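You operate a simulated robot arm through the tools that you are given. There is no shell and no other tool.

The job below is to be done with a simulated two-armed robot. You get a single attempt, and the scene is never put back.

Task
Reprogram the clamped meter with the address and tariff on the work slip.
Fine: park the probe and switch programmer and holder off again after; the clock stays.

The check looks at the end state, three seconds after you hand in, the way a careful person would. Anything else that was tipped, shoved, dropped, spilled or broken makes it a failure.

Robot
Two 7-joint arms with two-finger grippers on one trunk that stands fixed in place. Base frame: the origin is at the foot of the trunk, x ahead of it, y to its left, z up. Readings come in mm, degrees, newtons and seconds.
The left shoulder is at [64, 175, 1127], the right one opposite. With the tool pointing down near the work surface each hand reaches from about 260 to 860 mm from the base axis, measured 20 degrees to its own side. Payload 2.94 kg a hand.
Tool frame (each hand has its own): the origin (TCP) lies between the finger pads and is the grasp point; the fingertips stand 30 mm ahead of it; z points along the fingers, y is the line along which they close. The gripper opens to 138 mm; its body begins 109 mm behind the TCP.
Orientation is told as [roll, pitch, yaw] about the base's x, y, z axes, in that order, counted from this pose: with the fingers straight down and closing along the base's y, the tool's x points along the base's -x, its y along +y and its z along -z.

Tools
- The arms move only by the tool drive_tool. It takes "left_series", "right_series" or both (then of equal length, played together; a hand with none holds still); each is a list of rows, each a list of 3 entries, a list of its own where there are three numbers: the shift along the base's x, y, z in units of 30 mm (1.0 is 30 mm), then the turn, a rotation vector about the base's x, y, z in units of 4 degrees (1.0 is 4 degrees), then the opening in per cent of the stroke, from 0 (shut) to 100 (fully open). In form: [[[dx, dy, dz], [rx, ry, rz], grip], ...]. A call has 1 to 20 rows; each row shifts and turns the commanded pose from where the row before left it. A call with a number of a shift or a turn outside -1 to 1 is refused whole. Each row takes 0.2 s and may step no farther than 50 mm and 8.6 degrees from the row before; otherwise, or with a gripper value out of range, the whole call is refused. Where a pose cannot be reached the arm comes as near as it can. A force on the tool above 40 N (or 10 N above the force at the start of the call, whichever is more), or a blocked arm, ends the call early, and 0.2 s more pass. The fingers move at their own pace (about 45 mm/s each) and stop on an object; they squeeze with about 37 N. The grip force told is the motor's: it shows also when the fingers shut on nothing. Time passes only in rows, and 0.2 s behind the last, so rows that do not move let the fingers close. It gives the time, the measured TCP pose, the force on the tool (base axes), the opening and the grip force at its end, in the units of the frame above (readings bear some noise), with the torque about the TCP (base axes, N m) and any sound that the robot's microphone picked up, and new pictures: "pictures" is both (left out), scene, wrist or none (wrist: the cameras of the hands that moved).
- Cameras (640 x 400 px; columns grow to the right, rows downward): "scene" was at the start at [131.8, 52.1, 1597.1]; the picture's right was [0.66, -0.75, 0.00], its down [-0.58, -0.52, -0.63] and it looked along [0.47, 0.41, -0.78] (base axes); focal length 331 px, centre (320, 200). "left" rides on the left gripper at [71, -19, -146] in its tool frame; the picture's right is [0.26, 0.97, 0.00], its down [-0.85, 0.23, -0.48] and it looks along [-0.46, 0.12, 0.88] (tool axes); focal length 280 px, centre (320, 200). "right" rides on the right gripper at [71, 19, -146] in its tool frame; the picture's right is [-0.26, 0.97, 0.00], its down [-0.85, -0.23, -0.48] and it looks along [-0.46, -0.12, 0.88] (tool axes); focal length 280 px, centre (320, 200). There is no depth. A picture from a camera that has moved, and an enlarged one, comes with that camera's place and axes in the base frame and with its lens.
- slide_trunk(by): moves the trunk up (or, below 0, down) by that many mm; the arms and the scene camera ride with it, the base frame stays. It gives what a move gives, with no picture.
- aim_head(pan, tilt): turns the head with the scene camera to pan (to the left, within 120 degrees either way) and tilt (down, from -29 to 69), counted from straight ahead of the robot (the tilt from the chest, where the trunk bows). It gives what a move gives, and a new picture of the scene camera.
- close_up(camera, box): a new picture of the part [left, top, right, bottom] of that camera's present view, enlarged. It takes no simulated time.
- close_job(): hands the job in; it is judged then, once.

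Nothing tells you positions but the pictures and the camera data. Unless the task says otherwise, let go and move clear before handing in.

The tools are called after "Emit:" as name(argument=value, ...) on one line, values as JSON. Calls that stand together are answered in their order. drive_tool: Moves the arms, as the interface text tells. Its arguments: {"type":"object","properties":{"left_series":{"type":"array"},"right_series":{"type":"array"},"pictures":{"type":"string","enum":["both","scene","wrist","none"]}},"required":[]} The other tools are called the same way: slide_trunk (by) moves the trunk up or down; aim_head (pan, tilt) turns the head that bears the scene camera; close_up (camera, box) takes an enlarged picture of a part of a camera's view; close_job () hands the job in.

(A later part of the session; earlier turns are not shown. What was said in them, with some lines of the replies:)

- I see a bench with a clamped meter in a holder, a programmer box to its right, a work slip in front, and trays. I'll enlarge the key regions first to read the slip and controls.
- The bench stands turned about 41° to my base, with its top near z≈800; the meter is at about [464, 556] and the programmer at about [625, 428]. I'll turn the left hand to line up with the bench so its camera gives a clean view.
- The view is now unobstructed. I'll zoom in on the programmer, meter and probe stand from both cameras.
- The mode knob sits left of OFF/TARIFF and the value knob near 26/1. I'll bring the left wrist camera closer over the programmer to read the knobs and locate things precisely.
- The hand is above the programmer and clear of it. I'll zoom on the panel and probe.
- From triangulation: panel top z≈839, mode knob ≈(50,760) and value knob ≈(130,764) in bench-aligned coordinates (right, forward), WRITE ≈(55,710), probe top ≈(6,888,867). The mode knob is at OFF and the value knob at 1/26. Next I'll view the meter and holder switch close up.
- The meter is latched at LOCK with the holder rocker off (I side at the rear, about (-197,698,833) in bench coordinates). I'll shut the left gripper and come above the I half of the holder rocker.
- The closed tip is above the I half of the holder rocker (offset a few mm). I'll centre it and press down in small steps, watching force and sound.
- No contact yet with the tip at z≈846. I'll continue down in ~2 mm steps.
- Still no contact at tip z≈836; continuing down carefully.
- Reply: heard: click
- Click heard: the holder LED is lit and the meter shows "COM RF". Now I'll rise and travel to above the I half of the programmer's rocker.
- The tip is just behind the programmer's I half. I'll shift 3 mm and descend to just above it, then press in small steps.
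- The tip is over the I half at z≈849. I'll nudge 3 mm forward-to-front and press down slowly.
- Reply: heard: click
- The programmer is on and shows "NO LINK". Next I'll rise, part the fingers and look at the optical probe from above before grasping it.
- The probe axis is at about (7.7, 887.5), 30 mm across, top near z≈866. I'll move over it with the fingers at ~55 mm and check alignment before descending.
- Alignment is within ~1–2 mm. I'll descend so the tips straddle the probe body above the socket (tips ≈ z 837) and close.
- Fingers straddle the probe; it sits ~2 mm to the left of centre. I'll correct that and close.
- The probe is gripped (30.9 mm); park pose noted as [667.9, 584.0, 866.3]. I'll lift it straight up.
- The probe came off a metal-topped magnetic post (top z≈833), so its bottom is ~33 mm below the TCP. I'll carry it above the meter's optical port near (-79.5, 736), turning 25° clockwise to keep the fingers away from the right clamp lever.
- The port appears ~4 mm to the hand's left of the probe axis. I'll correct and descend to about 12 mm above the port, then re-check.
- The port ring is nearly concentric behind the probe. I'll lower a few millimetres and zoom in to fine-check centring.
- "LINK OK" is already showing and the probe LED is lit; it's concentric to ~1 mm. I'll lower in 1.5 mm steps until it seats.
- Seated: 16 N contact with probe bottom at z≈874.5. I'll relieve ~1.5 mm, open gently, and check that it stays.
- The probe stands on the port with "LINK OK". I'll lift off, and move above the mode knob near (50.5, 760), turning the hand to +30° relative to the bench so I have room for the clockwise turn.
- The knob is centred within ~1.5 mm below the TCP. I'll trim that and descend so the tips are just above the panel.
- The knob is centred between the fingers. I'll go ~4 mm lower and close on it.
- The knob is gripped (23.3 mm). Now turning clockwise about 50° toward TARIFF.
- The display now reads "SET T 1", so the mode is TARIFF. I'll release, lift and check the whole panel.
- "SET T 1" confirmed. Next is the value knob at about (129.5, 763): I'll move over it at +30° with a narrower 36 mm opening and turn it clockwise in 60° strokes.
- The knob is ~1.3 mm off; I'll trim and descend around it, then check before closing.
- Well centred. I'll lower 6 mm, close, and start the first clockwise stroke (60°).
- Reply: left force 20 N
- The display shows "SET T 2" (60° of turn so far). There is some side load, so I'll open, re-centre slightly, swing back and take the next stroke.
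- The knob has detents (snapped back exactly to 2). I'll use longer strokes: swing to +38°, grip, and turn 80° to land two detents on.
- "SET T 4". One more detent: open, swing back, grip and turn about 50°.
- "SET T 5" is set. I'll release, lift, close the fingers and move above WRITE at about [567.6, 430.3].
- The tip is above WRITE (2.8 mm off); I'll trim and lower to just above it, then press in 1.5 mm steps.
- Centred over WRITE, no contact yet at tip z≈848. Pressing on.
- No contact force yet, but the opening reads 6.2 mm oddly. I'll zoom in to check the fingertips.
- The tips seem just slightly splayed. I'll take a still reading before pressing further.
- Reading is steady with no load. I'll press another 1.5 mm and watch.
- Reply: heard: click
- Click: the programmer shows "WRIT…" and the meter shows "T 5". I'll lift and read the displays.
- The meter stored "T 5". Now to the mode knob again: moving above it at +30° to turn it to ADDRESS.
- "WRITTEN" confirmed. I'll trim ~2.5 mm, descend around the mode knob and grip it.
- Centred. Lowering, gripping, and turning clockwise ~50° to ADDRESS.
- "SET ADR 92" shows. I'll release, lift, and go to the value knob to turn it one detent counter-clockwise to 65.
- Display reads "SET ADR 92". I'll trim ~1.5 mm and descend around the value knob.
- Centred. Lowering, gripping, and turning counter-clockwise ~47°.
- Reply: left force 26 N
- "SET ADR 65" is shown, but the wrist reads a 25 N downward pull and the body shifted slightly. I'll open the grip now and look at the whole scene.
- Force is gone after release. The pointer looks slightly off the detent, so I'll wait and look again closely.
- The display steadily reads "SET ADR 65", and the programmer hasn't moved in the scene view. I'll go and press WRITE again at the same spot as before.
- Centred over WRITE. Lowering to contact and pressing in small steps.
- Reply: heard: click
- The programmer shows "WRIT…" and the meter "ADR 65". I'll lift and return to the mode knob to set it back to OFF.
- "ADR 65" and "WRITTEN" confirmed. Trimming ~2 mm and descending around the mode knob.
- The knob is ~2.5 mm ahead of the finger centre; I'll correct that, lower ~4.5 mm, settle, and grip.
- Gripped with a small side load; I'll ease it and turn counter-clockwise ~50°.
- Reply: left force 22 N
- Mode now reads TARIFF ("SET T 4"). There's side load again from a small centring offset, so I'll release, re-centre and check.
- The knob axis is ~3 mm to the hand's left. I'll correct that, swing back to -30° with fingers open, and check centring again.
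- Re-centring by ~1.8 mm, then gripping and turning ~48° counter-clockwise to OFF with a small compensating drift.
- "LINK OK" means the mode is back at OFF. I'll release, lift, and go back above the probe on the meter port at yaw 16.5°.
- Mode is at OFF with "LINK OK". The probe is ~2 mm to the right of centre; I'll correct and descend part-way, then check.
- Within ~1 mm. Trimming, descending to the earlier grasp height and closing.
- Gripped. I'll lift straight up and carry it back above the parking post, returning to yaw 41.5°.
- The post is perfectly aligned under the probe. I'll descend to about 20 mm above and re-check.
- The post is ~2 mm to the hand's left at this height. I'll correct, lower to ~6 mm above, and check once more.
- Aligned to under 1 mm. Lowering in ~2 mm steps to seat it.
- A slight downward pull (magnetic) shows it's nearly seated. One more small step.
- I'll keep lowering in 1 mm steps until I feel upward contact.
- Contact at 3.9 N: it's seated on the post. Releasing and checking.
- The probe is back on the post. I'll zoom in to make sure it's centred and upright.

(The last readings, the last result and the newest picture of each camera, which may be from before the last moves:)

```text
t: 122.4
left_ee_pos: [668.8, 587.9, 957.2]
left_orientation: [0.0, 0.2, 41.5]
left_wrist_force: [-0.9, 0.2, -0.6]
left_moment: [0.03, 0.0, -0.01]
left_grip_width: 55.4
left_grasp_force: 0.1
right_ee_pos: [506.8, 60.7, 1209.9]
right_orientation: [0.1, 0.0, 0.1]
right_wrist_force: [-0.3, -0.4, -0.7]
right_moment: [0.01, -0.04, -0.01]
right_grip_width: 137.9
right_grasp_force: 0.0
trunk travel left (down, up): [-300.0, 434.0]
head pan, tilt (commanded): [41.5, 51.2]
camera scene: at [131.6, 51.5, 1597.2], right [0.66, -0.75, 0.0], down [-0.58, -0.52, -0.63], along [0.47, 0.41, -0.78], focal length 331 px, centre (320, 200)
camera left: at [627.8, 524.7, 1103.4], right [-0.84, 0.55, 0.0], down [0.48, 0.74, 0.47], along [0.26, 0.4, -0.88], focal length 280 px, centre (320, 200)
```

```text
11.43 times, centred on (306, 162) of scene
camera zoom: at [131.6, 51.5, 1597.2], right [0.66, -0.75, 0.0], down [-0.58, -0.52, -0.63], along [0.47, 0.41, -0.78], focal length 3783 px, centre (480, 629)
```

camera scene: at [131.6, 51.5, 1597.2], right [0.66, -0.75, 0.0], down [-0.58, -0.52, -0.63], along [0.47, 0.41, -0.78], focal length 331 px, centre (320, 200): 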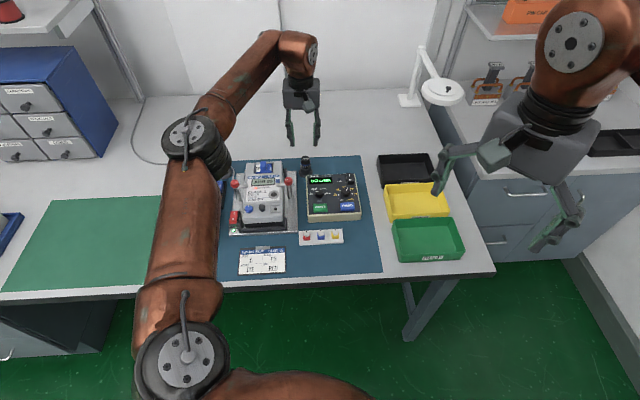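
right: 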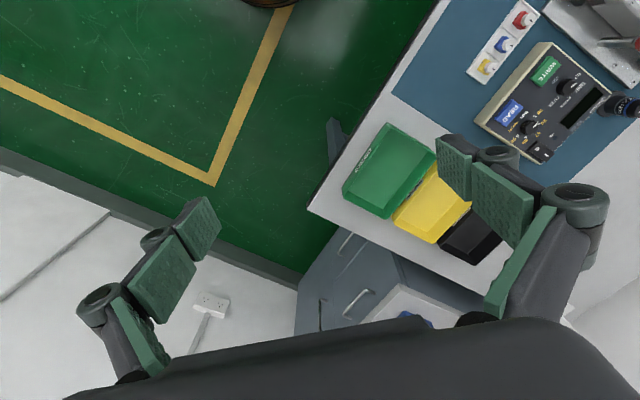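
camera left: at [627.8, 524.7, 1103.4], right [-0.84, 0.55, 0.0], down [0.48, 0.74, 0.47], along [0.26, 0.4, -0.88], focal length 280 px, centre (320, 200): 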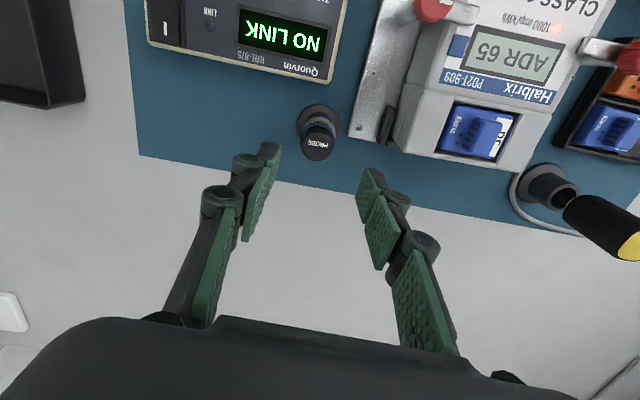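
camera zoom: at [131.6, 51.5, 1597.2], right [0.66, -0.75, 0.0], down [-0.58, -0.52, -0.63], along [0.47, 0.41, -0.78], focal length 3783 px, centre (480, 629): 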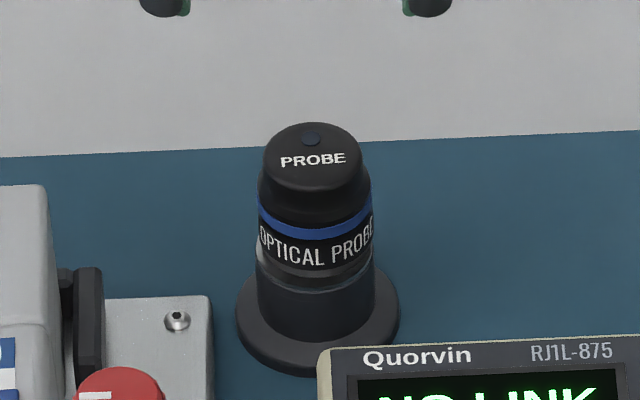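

The probe stands upright, within ~2 mm of the post axis: parked. Now I'll close the fingers and go above the O half of the programmer's rocker.

Emit:
drive_tool(left_series=[[[0.19, -0.894, 0], [0, 0, 0], 0], [[0.19, -0.894, 0], [0, 0, 0], 0], [[0.19, -0.894, 0], [0, 0, 0], 0], [[0.19, -0.894, 0], [0, 0, 0], 0], [[0.19, -0.894, 0], [0, 0, 0], 0], [[0.19, -0.894, 0], [0, 0, 0], 0], [[0, 0, -0.8], [0, 0, 0], 0], [[0, 0, -0.8], [0, 0, 0], 0], [[0, 0, 0], [0, 0, 0], 0]], pictures="both")

Emit:
close_up(camera="left", box=[240, 80, 400, 220])

```text
t: 124.4
left_ee_pos: [703.2, 425.2, 908.0]
left_orientation: [0.1, 0.0, 41.5]
left_wrist_force: [0.5, -0.1, 0.8]
left_moment: [-0.04, -0.01, 0.01]
left_grip_width: 0.0
left_grasp_force: 28.0
right_ee_pos: [506.4, 59.4, 1211.5]
right_orientation: [0.0, 0.1, 0.0]
right_wrist_force: [-1.0, 0.2, -0.1]
right_moment: [-0.05, -0.05, 0.02]
right_grip_width: 138.1
right_grasp_force: 0.0
trunk travel left (down, up): [-300.0, 434.0]
head pan, tilt (commanded): [41.5, 51.2]
camera scene: at [131.6, 51.9, 1597.2], right [0.66, -0.75, 0.0], down [-0.58, -0.52, -0.63], along [0.47, 0.41, -0.78], focal length 331 px, centre (320, 200)
camera left: at [662.9, 362.9, 1053.9], right [-0.84, 0.55, 0.0], down [0.48, 0.74, 0.47], along [0.26, 0.4, -0.88], focal length 280 px, centre (320, 200)
```

scene: 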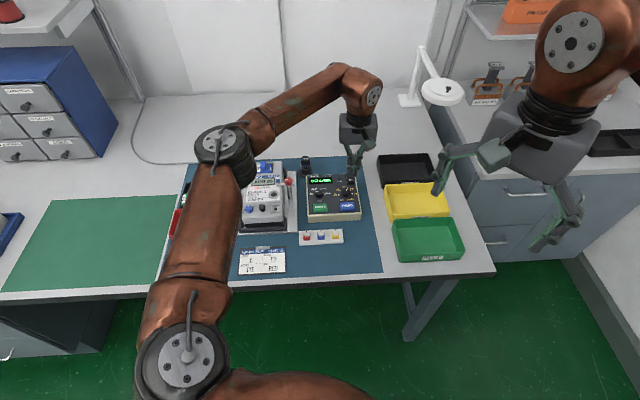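
left: 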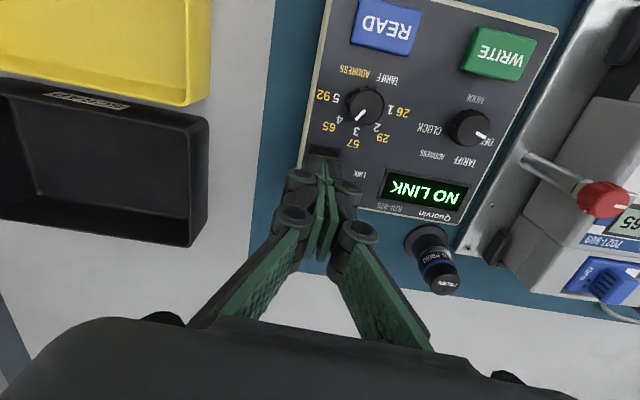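

```text
2.86 times, centred on (320, 150) of left
camera zoom: at [662.9, 362.9, 1053.9], right [-0.84, 0.55, 0.0], down [0.48, 0.74, 0.47], along [0.26, 0.4, -0.88], focal length 801 px, centre (320, 343)
```

zoom: 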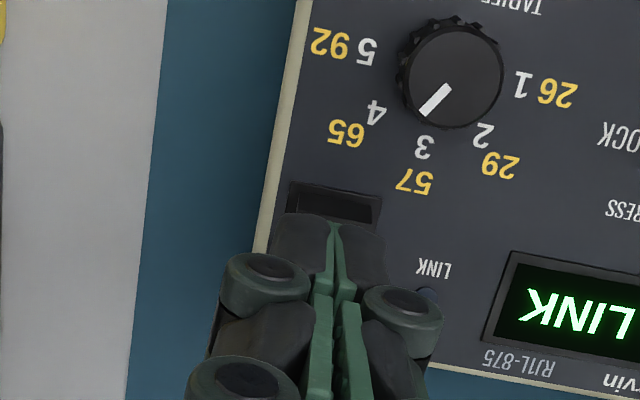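

The tip is over the O half. Small trim, then descend and press gently.

Emit:
drive_tool(left_series=[[[-0.09, 0.03, -0.5], [0, 0, 0], 0], [[0, 0, -0.4], [0, 0, 0], 0], [[0, 0, -0.06], [0, 0, 0], 0], [[0, 0, -0.06], [0, 0, 0], 0]], pictures="wrist")

Emit:
close_up(camera="left", box=[240, 80, 400, 220])

```text
t: 125.4
left_ee_pos: [701.3, 426.0, 877.1]
left_orientation: [-0.1, 0.1, 41.5]
left_wrist_force: [-0.6, 0.0, 1.3]
left_moment: [0.01, 0.07, 0.01]
left_grip_width: 6.0
left_grasp_force: 28.3
right_ee_pos: [508.1, 60.2, 1210.5]
right_orientation: [-0.1, 0.1, 0.0]
right_wrist_force: [0.8, 0.1, -0.1]
right_moment: [-0.01, 0.04, -0.01]
right_grip_width: 137.9
right_grasp_force: 0.2
trunk travel left (down, up): [-300.0, 434.0]
head pan, tilt (commanded): [41.5, 51.2]
camera left: at [660.2, 364.6, 1023.1], right [-0.84, 0.55, 0.0], down [0.48, 0.74, 0.47], along [0.26, 0.4, -0.88], focal length 280 px, centre (320, 200)
```

left: 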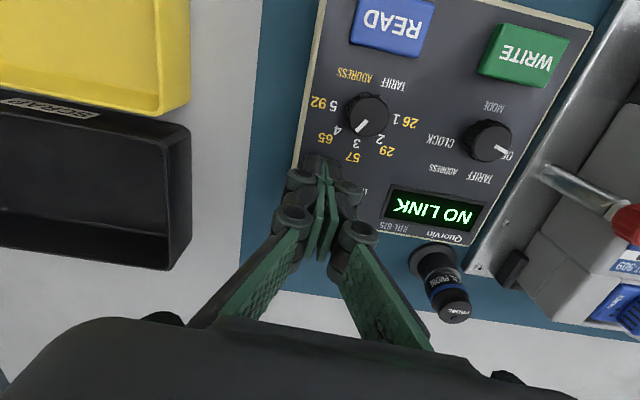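

```text
2.86 times, centred on (320, 150) of left
camera zoom: at [660.2, 364.6, 1023.1], right [-0.84, 0.55, 0.0], down [0.48, 0.74, 0.47], along [0.26, 0.4, -0.88], focal length 801 px, centre (320, 343)
```

zoom: 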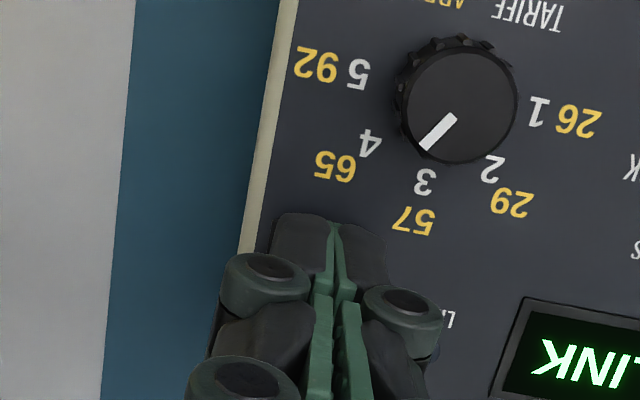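

Contact is starting. Pressing further in 1.5 mm steps.

Emit:
drive_tool(left_series=[[[0, 0, -0.05], [0, 0, 0], 0], [[0, 0, -0.05], [0, 0, 0], 0], [[0, 0, 0], [0, 0, 0], 0]], pictures="wrist")

```text
t: 126.2
left_ee_pos: [700.2, 426.4, 873.2]
left_orientation: [0.0, 0.1, 41.5]
left_wrist_force: [-0.7, -0.1, -0.4]
left_moment: [0.02, -0.01, 0.02]
left_grip_width: 0.0
left_grasp_force: 28.0
right_ee_pos: [507.5, 60.8, 1209.0]
right_orientation: [0.0, 0.1, 0.0]
right_wrist_force: [-0.8, 0.2, 0.4]
right_moment: [-0.01, -0.02, 0.01]
right_grip_width: 137.7
right_grasp_force: 0.0
trunk travel left (down, up): [-300.0, 434.0]
head pan, tilt (commanded): [41.5, 51.2]
heard: click
camera left: at [660.0, 364.4, 1019.6], right [-0.84, 0.55, 0.0], down [0.48, 0.74, 0.47], along [0.26, 0.4, -0.88], focal length 280 px, centre (320, 200)
```

left: 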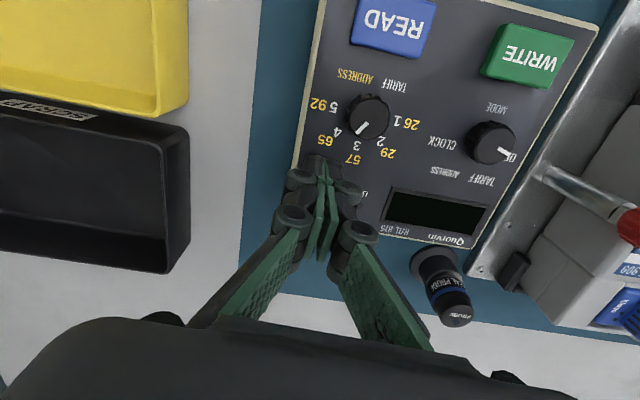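

Click: the programmer display is dark. Now I'll lift and travel above the O half of the holder rocker.

Emit:
drive_tool(left_series=[[[0, 0, 1.0], [0, 0, 0], 0], [[0, 0, 1.0], [0, 0, 0], 0], [[0, 0, 1.0], [0, 0, 0], 0], [[-0.843, 0.419, 0], [0, 0, 0], 0], [[-0.843, 0.419, 0], [0, 0, 0], 0], [[-0.843, 0.419, 0], [0, 0, 0], 0], [[-0.843, 0.419, 0], [0, 0, 0], 0], [[-0.843, 0.419, 0], [0, 0, 0], 0], [[-0.843, 0.419, 0], [0, 0, 0], 0], [[-0.843, 0.419, 0], [0, 0, 0], 0], [[-0.843, 0.419, 0], [0, 0, 0], 0], [[-0.843, 0.419, 0], [0, 0, 0], 0], [[-0.843, 0.419, 0], [0, 0, 0], 0], [[-0.843, 0.419, 0], [0, 0, 0], 0], [[-0.843, 0.419, 0], [0, 0, 0], 0], [[-0.843, 0.419, 0], [0, 0, 0], 0], [[0, 0, -0.9], [0, 0, 0], 0], [[0, 0, 0], [0, 0, 0], 0]], pictures="both")

Emit:
close_up(camera="left", box=[240, 60, 440, 210])

Emit:
close_up(camera="scene", box=[200, 140, 370, 240])

```text
t: 130.0
left_ee_pos: [367.7, 589.2, 937.3]
left_orientation: [0.1, 0.0, 41.5]
left_wrist_force: [0.3, 0.4, 1.6]
left_moment: [0.0, -0.04, 0.0]
left_grip_width: 0.1
left_grasp_force: 28.0
right_ee_pos: [505.9, 59.2, 1211.5]
right_orientation: [0.0, 0.0, 0.0]
right_wrist_force: [-0.5, -0.3, 0.1]
right_moment: [0.03, -0.04, 0.02]
right_grip_width: 138.0
right_grasp_force: 0.1
trunk travel left (down, up): [-300.0, 434.0]
head pan, tilt (commanded): [41.5, 51.2]
camera scene: at [130.8, 51.0, 1597.3], right [0.66, -0.75, 0.0], down [-0.58, -0.52, -0.63], along [0.47, 0.41, -0.78], focal length 331 px, centre (320, 200)
camera left: at [327.9, 527.2, 1082.7], right [-0.84, 0.55, 0.0], down [0.48, 0.74, 0.48], along [0.26, 0.4, -0.88], focal length 280 px, centre (320, 200)
```

scene: 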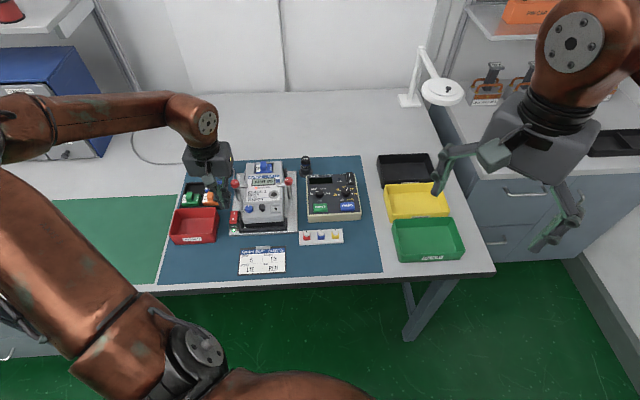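
left: 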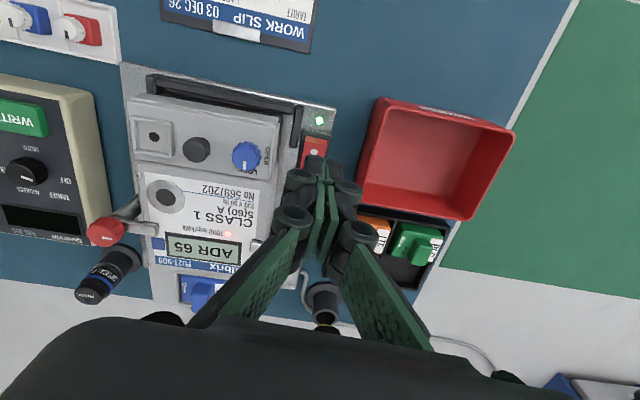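

```text
2.67 times, centred on (340, 135) of left
camera zoom: at [327.9, 527.2, 1082.7], right [-0.84, 0.55, 0.0], down [0.48, 0.74, 0.48], along [0.26, 0.4, -0.88], focal length 748 px, centre (267, 373)
```

zoom: 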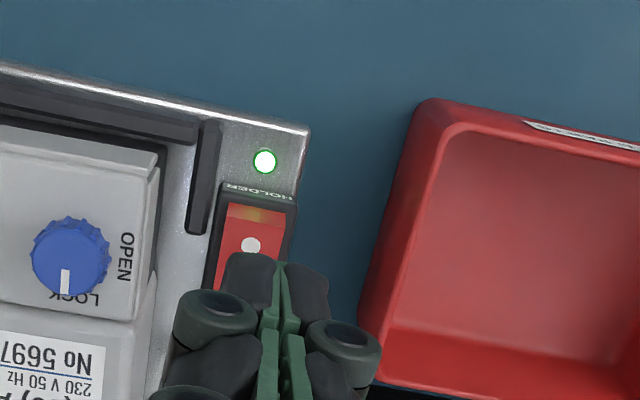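

```text
3.76 times, centred on (285, 190) of scene
camera zoom: at [130.8, 51.0, 1597.3], right [0.66, -0.75, 0.0], down [-0.58, -0.52, -0.63], along [0.47, 0.41, -0.78], focal length 1246 px, centre (452, 238)
```

zoom: 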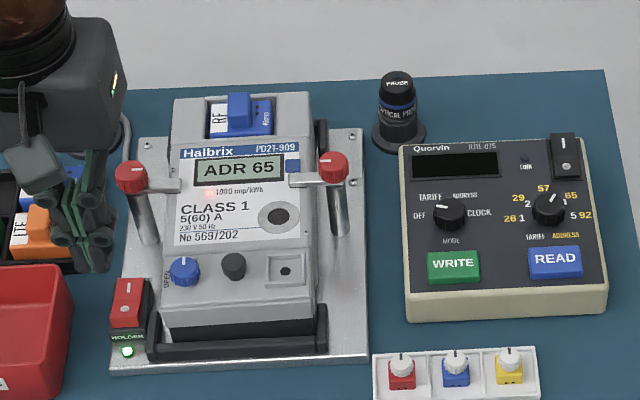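

Programmer off and probe parked in view. The tip needs ~6 mm rearward trim for the holder's O half; then I'll descend and press.

Emit:
drive_tool(left_series=[[[0.203, 0.073, 0], [0, 0, 0], 0], [[0, 0, -0.9], [0, 0, 0], 0], [[0, 0, -0.9], [0, 0, 0], 0], [[0, 0, -0.25], [0, 0, 0], 0], [[0, 0, 0], [0, 0, 0], 0]], pictures="wrist")

Emit:
close_up(camera="left", box=[240, 60, 440, 210])

Emit:
close_up(camera="scene", box=[200, 160, 300, 240])

```text
t: 131.2
left_ee_pos: [374.2, 591.6, 873.2]
left_orientation: [0.0, 0.1, 41.4]
left_wrist_force: [0.0, 0.2, 0.8]
left_moment: [0.01, 0.01, 0.0]
left_grip_width: 0.0
left_grasp_force: 28.4
right_ee_pos: [507.0, 60.6, 1209.8]
right_orientation: [0.0, 0.2, -0.1]
right_wrist_force: [0.1, 0.1, 0.3]
right_moment: [0.01, 0.0, 0.02]
right_grip_width: 137.9
right_grasp_force: 0.1
trunk travel left (down, up): [-300.0, 434.0]
head pan, tilt (commanded): [41.5, 51.2]
camera left: at [334.8, 529.7, 1019.9], right [-0.84, 0.55, 0.0], down [0.48, 0.74, 0.47], along [0.26, 0.4, -0.88], focal length 280 px, centre (320, 200)
```

left: 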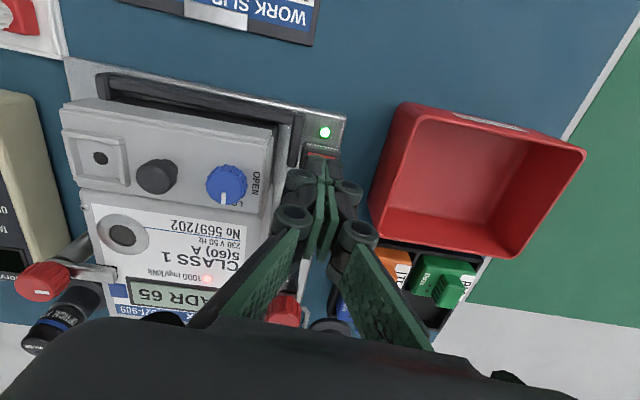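

```text
2.67 times, centred on (340, 135) of left
camera zoom: at [334.8, 529.7, 1019.9], right [-0.84, 0.55, 0.0], down [0.48, 0.74, 0.47], along [0.26, 0.4, -0.88], focal length 748 px, centre (267, 373)
```

zoom: 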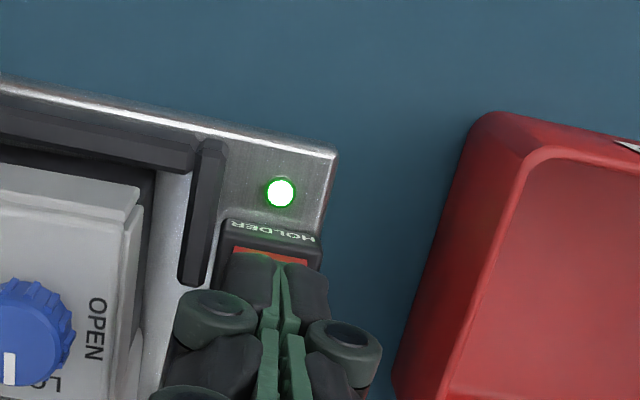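

```text
5.00 times, centred on (250, 200) of scene
camera zoom: at [132.0, 52.2, 1597.1], right [0.66, -0.75, 0.0], down [-0.58, -0.52, -0.63], along [0.47, 0.41, -0.78], focal length 1655 px, centre (670, 200)
```

zoom: 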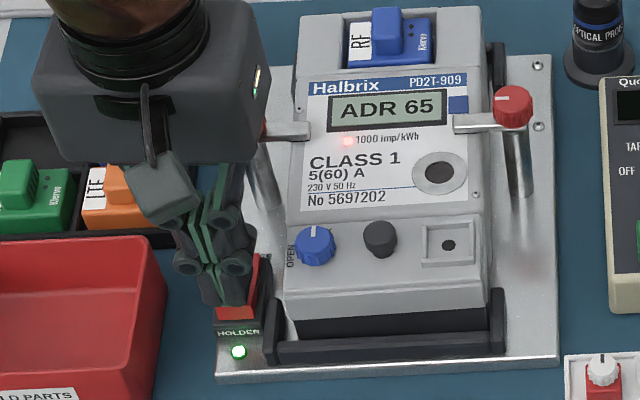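

Positioned over the O half. Pressing in ~2 mm steps.

Emit:
drive_tool(left_series=[[[0, 0, -0.06], [0, 0, 0], 0], [[0, 0, -0.06], [0, 0, 0], 0], [[0, 0, -0.06], [0, 0, 0], 0], [[0, 0, -0.06], [0, 0, 0], 0]], pictures="wrist")

```text
t: 132.2
left_ee_pos: [376.3, 591.6, 866.9]
left_orientation: [0.1, 0.1, 41.5]
left_wrist_force: [-0.5, 0.8, 0.8]
left_moment: [-0.01, 0.01, -0.01]
left_grip_width: 0.2
left_grasp_force: 28.4
right_ee_pos: [507.2, 59.8, 1208.8]
right_orientation: [0.0, 0.0, 0.0]
right_wrist_force: [0.8, -0.2, 0.3]
right_moment: [0.01, 0.04, 0.01]
right_grip_width: 137.9
right_grasp_force: 0.1
trunk travel left (down, up): [-300.0, 434.0]
head pan, tilt (commanded): [41.5, 51.2]
camera left: at [336.5, 528.8, 1013.5], right [-0.84, 0.55, 0.0], down [0.48, 0.74, 0.47], along [0.26, 0.4, -0.88], focal length 280 px, centre (320, 200)
```

left: 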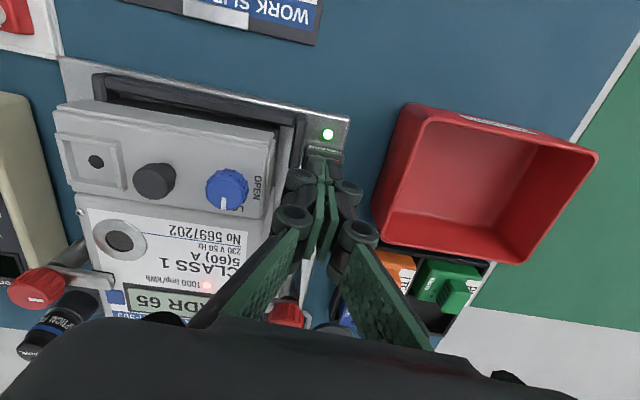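

Tip z≈837, no contact yet. Continuing.

Emit:
drive_tool(left_series=[[[0, 0, -0.06], [0, 0, 0], 0], [[0, 0, -0.06], [0, 0, 0], 0], [[0, 0, -0.05], [0, 0, 0], 0], [[0, 0, 0], [0, 0, 0], 0]], pictures="wrist")

```text
t: 133.2
left_ee_pos: [375.0, 590.7, 861.1]
left_orientation: [0.0, 0.1, 41.6]
left_wrist_force: [-0.1, -0.1, 0.5]
left_moment: [-0.02, 0.01, 0.0]
left_grip_width: 5.8
left_grasp_force: 28.4
right_ee_pos: [507.2, 60.0, 1209.8]
right_orientation: [0.0, 0.1, 0.0]
right_wrist_force: [-0.1, 0.1, 0.2]
right_moment: [0.01, -0.03, 0.04]
right_grip_width: 137.8
right_grasp_force: 0.1
trunk travel left (down, up): [-300.0, 434.0]
head pan, tilt (commanded): [41.5, 51.2]
camera left: at [335.7, 528.6, 1008.6], right [-0.84, 0.55, 0.0], down [0.48, 0.74, 0.47], along [0.26, 0.4, -0.88], focal length 280 px, centre (320, 200)
```

left: 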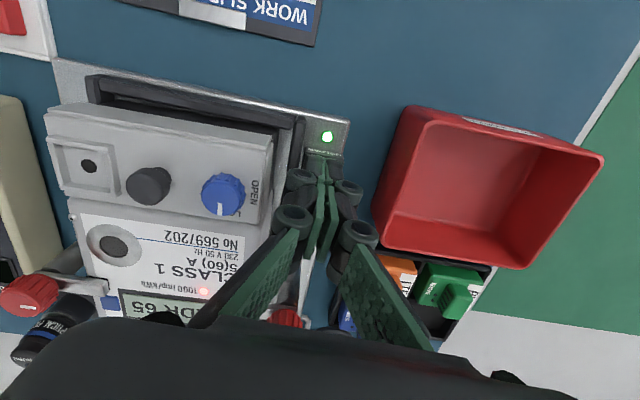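

Contact beginning (tip z≈831). A little further.

Emit:
drive_tool(left_series=[[[0, 0, -0.05], [0, 0, 0], 0], [[0, 0, -0.05], [0, 0, 0], 0], [[0, 0, 0], [0, 0, 0], 0]], pictures="wrist")

```text
t: 134.0
left_ee_pos: [376.4, 590.8, 859.4]
left_orientation: [0.0, 0.1, 41.5]
left_wrist_force: [0.3, 0.0, 0.6]
left_moment: [0.01, -0.01, 0.04]
left_grip_width: 0.1
left_grasp_force: 28.4
right_ee_pos: [506.7, 60.9, 1209.1]
right_orientation: [0.0, 0.1, 0.0]
right_wrist_force: [1.0, -0.2, -0.6]
right_moment: [0.01, 0.02, 0.0]
right_grip_width: 138.0
right_grasp_force: 0.1
trunk travel left (down, up): [-300.0, 434.0]
head pan, tilt (commanded): [41.5, 51.2]
heard: click
camera left: at [336.8, 528.9, 1006.0], right [-0.84, 0.55, 0.0], down [0.48, 0.74, 0.47], along [0.26, 0.4, -0.88], focal length 280 px, centre (320, 200)
```

left: 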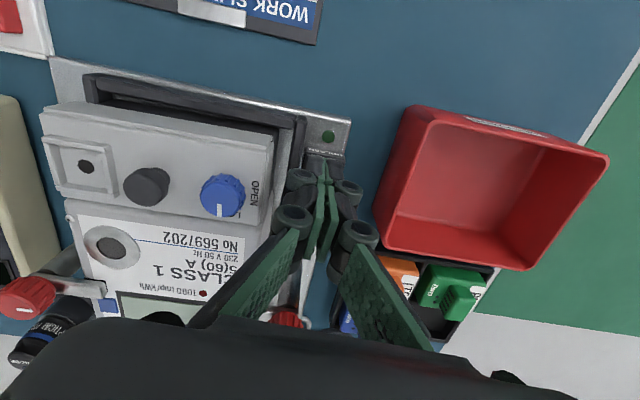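

Click: the holder LED and meter are off. I'll lift clear, withdraw, and inspect the final scene.

Emit:
drive_tool(left_series=[[[0, 0, 0.9], [0, 0, 0], 0], [[0, 0, 0.9], [0, 0, 0], 0], [[0, 0, 0.9], [0, 0, 0], 0], [[0, 0, 0.9], [0, 0, 0], 0], [[0, 0, 0.9], [0, 0, 0], 0], [[-0.1, -0.7, 0.6], [0, 0, 0], 0], [[-0.1, -0.7, 0.6], [0, 0, 0], 0], [[-0.1, -0.7, 0.6], [0, 0, 0], 0], [[-0.1, -0.7, 0.6], [0, 0, 0], 0], [[-0.1, -0.7, 0.6], [0, 0, 0], 0], [[-0.1, -0.7, 0.6], [0, 0, 0], 0], [[-0.1, -0.7, 0.6], [0, 0, 0], 0], [[-0.1, -0.7, 0.6], [0, 0, 0], 0], [[0, 0, 0], [0, 0, 0], 0]], pictures="both")

Emit:
close_up(camera="scene", box=[160, 130, 380, 290])

Emit:
close_up(camera="scene", box=[285, 145, 375, 235])

Emit:
close_up(camera="scene", box=[210, 150, 310, 240])

```text
t: 137.0
left_ee_pos: [354.0, 424.0, 1139.0]
left_orientation: [0.0, 0.1, 41.5]
left_wrist_force: [0.0, 0.1, 0.8]
left_moment: [-0.02, -0.04, 0.0]
left_grip_width: 0.0
left_grasp_force: 28.3
right_ee_pos: [505.5, 61.3, 1210.3]
right_orientation: [0.0, 0.0, 0.0]
right_wrist_force: [0.1, 0.3, -0.7]
right_moment: [0.02, -0.02, -0.03]
right_grip_width: 138.4
right_grasp_force: 0.1
trunk travel left (down, up): [-300.0, 434.0]
head pan, tilt (commanded): [41.5, 51.2]
camera scene: at [131.4, 52.1, 1597.2], right [0.66, -0.75, 0.0], down [-0.58, -0.52, -0.63], along [0.47, 0.41, -0.78], focal length 331 px, centre (320, 200)
camera left: at [314.4, 362.3, 1286.1], right [-0.84, 0.55, 0.0], down [0.48, 0.74, 0.47], along [0.26, 0.4, -0.88], focal length 280 px, centre (320, 200)
```

scene: 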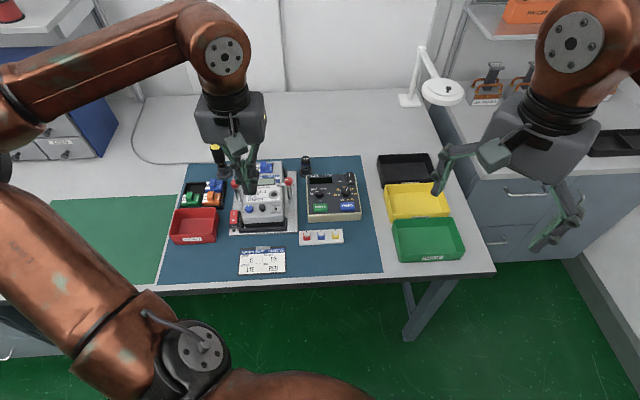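
left: 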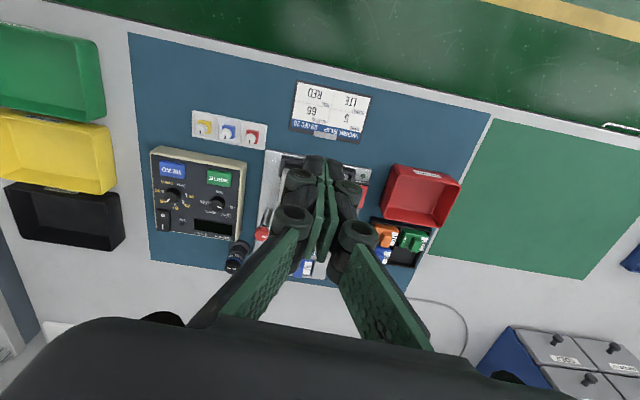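

```text
2.50 times, centred on (270, 210) of scene
camera zoom: at [131.4, 52.1, 1597.2], right [0.66, -0.75, 0.0], down [-0.58, -0.52, -0.63], along [0.47, 0.41, -0.78], focal length 828 px, centre (445, 175)
```

zoom: 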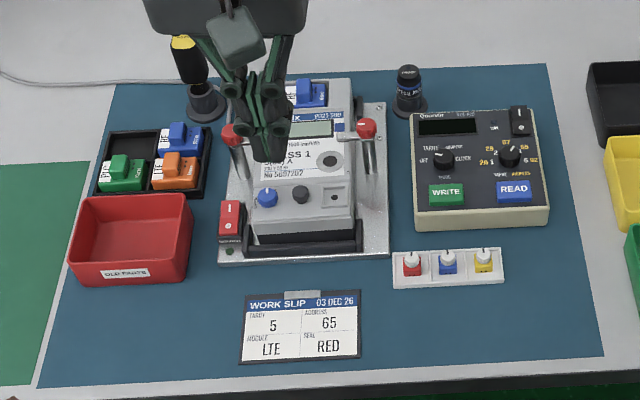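

```text
4.44 times, centred on (330, 190) of scene
camera zoom: at [131.4, 52.1, 1597.2], right [0.66, -0.75, 0.0], down [-0.58, -0.52, -0.63], along [0.47, 0.41, -0.78], focal length 1471 px, centre (276, 244)
```

zoom: 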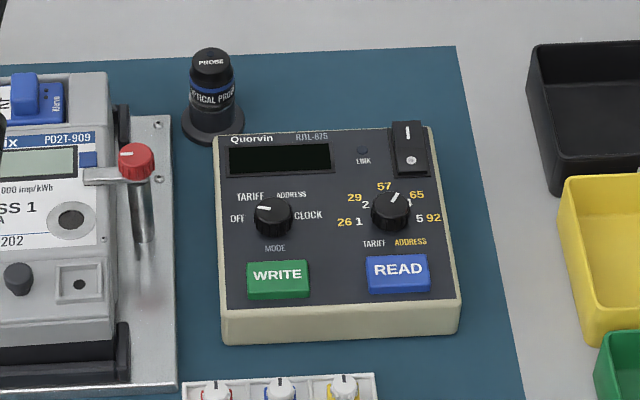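

```text
4.44 times, centred on (260, 195) of scene
camera zoom: at [131.4, 52.1, 1597.2], right [0.66, -0.75, 0.0], down [-0.58, -0.52, -0.63], along [0.47, 0.41, -0.78], focal length 1471 px, centre (587, 222)
```

zoom: 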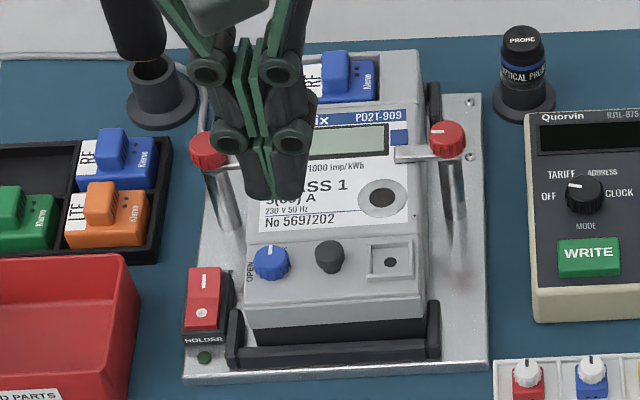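

Everything checks out: the meter was programmed with tariff 5 and address 65. The mode knob is at OFF, the programmer and holder are switched off, the probe stands on its post, and nothing else has moved. Handing in.

Emit:
close_job()

```text
The job is handed in.
```

The meter is reprogrammed with tariff 5 and address 65 from the work slip. After each write the programmer showed "WRITTEN", and the meter itself showed "T 5" and then "ADR 65". I did not do a separate READ afterwards.

- **Clock:** not touched; the mode knob never went to CLOCK.
- **Probe:** back upright on its parking post, about 2 mm off centre.
- **Programmer:** switched off at the rocker, with the mode knob returned to OFF. The value knob was left near 65 and not set back to 1/26.
- **Holder:** switched off; its light and the meter display are dark.

During one knob turn the wrist briefly read a 25 N pull, so I released the grip. The programmer did not move in the camera view, and nothing else on the bench looks shifted.
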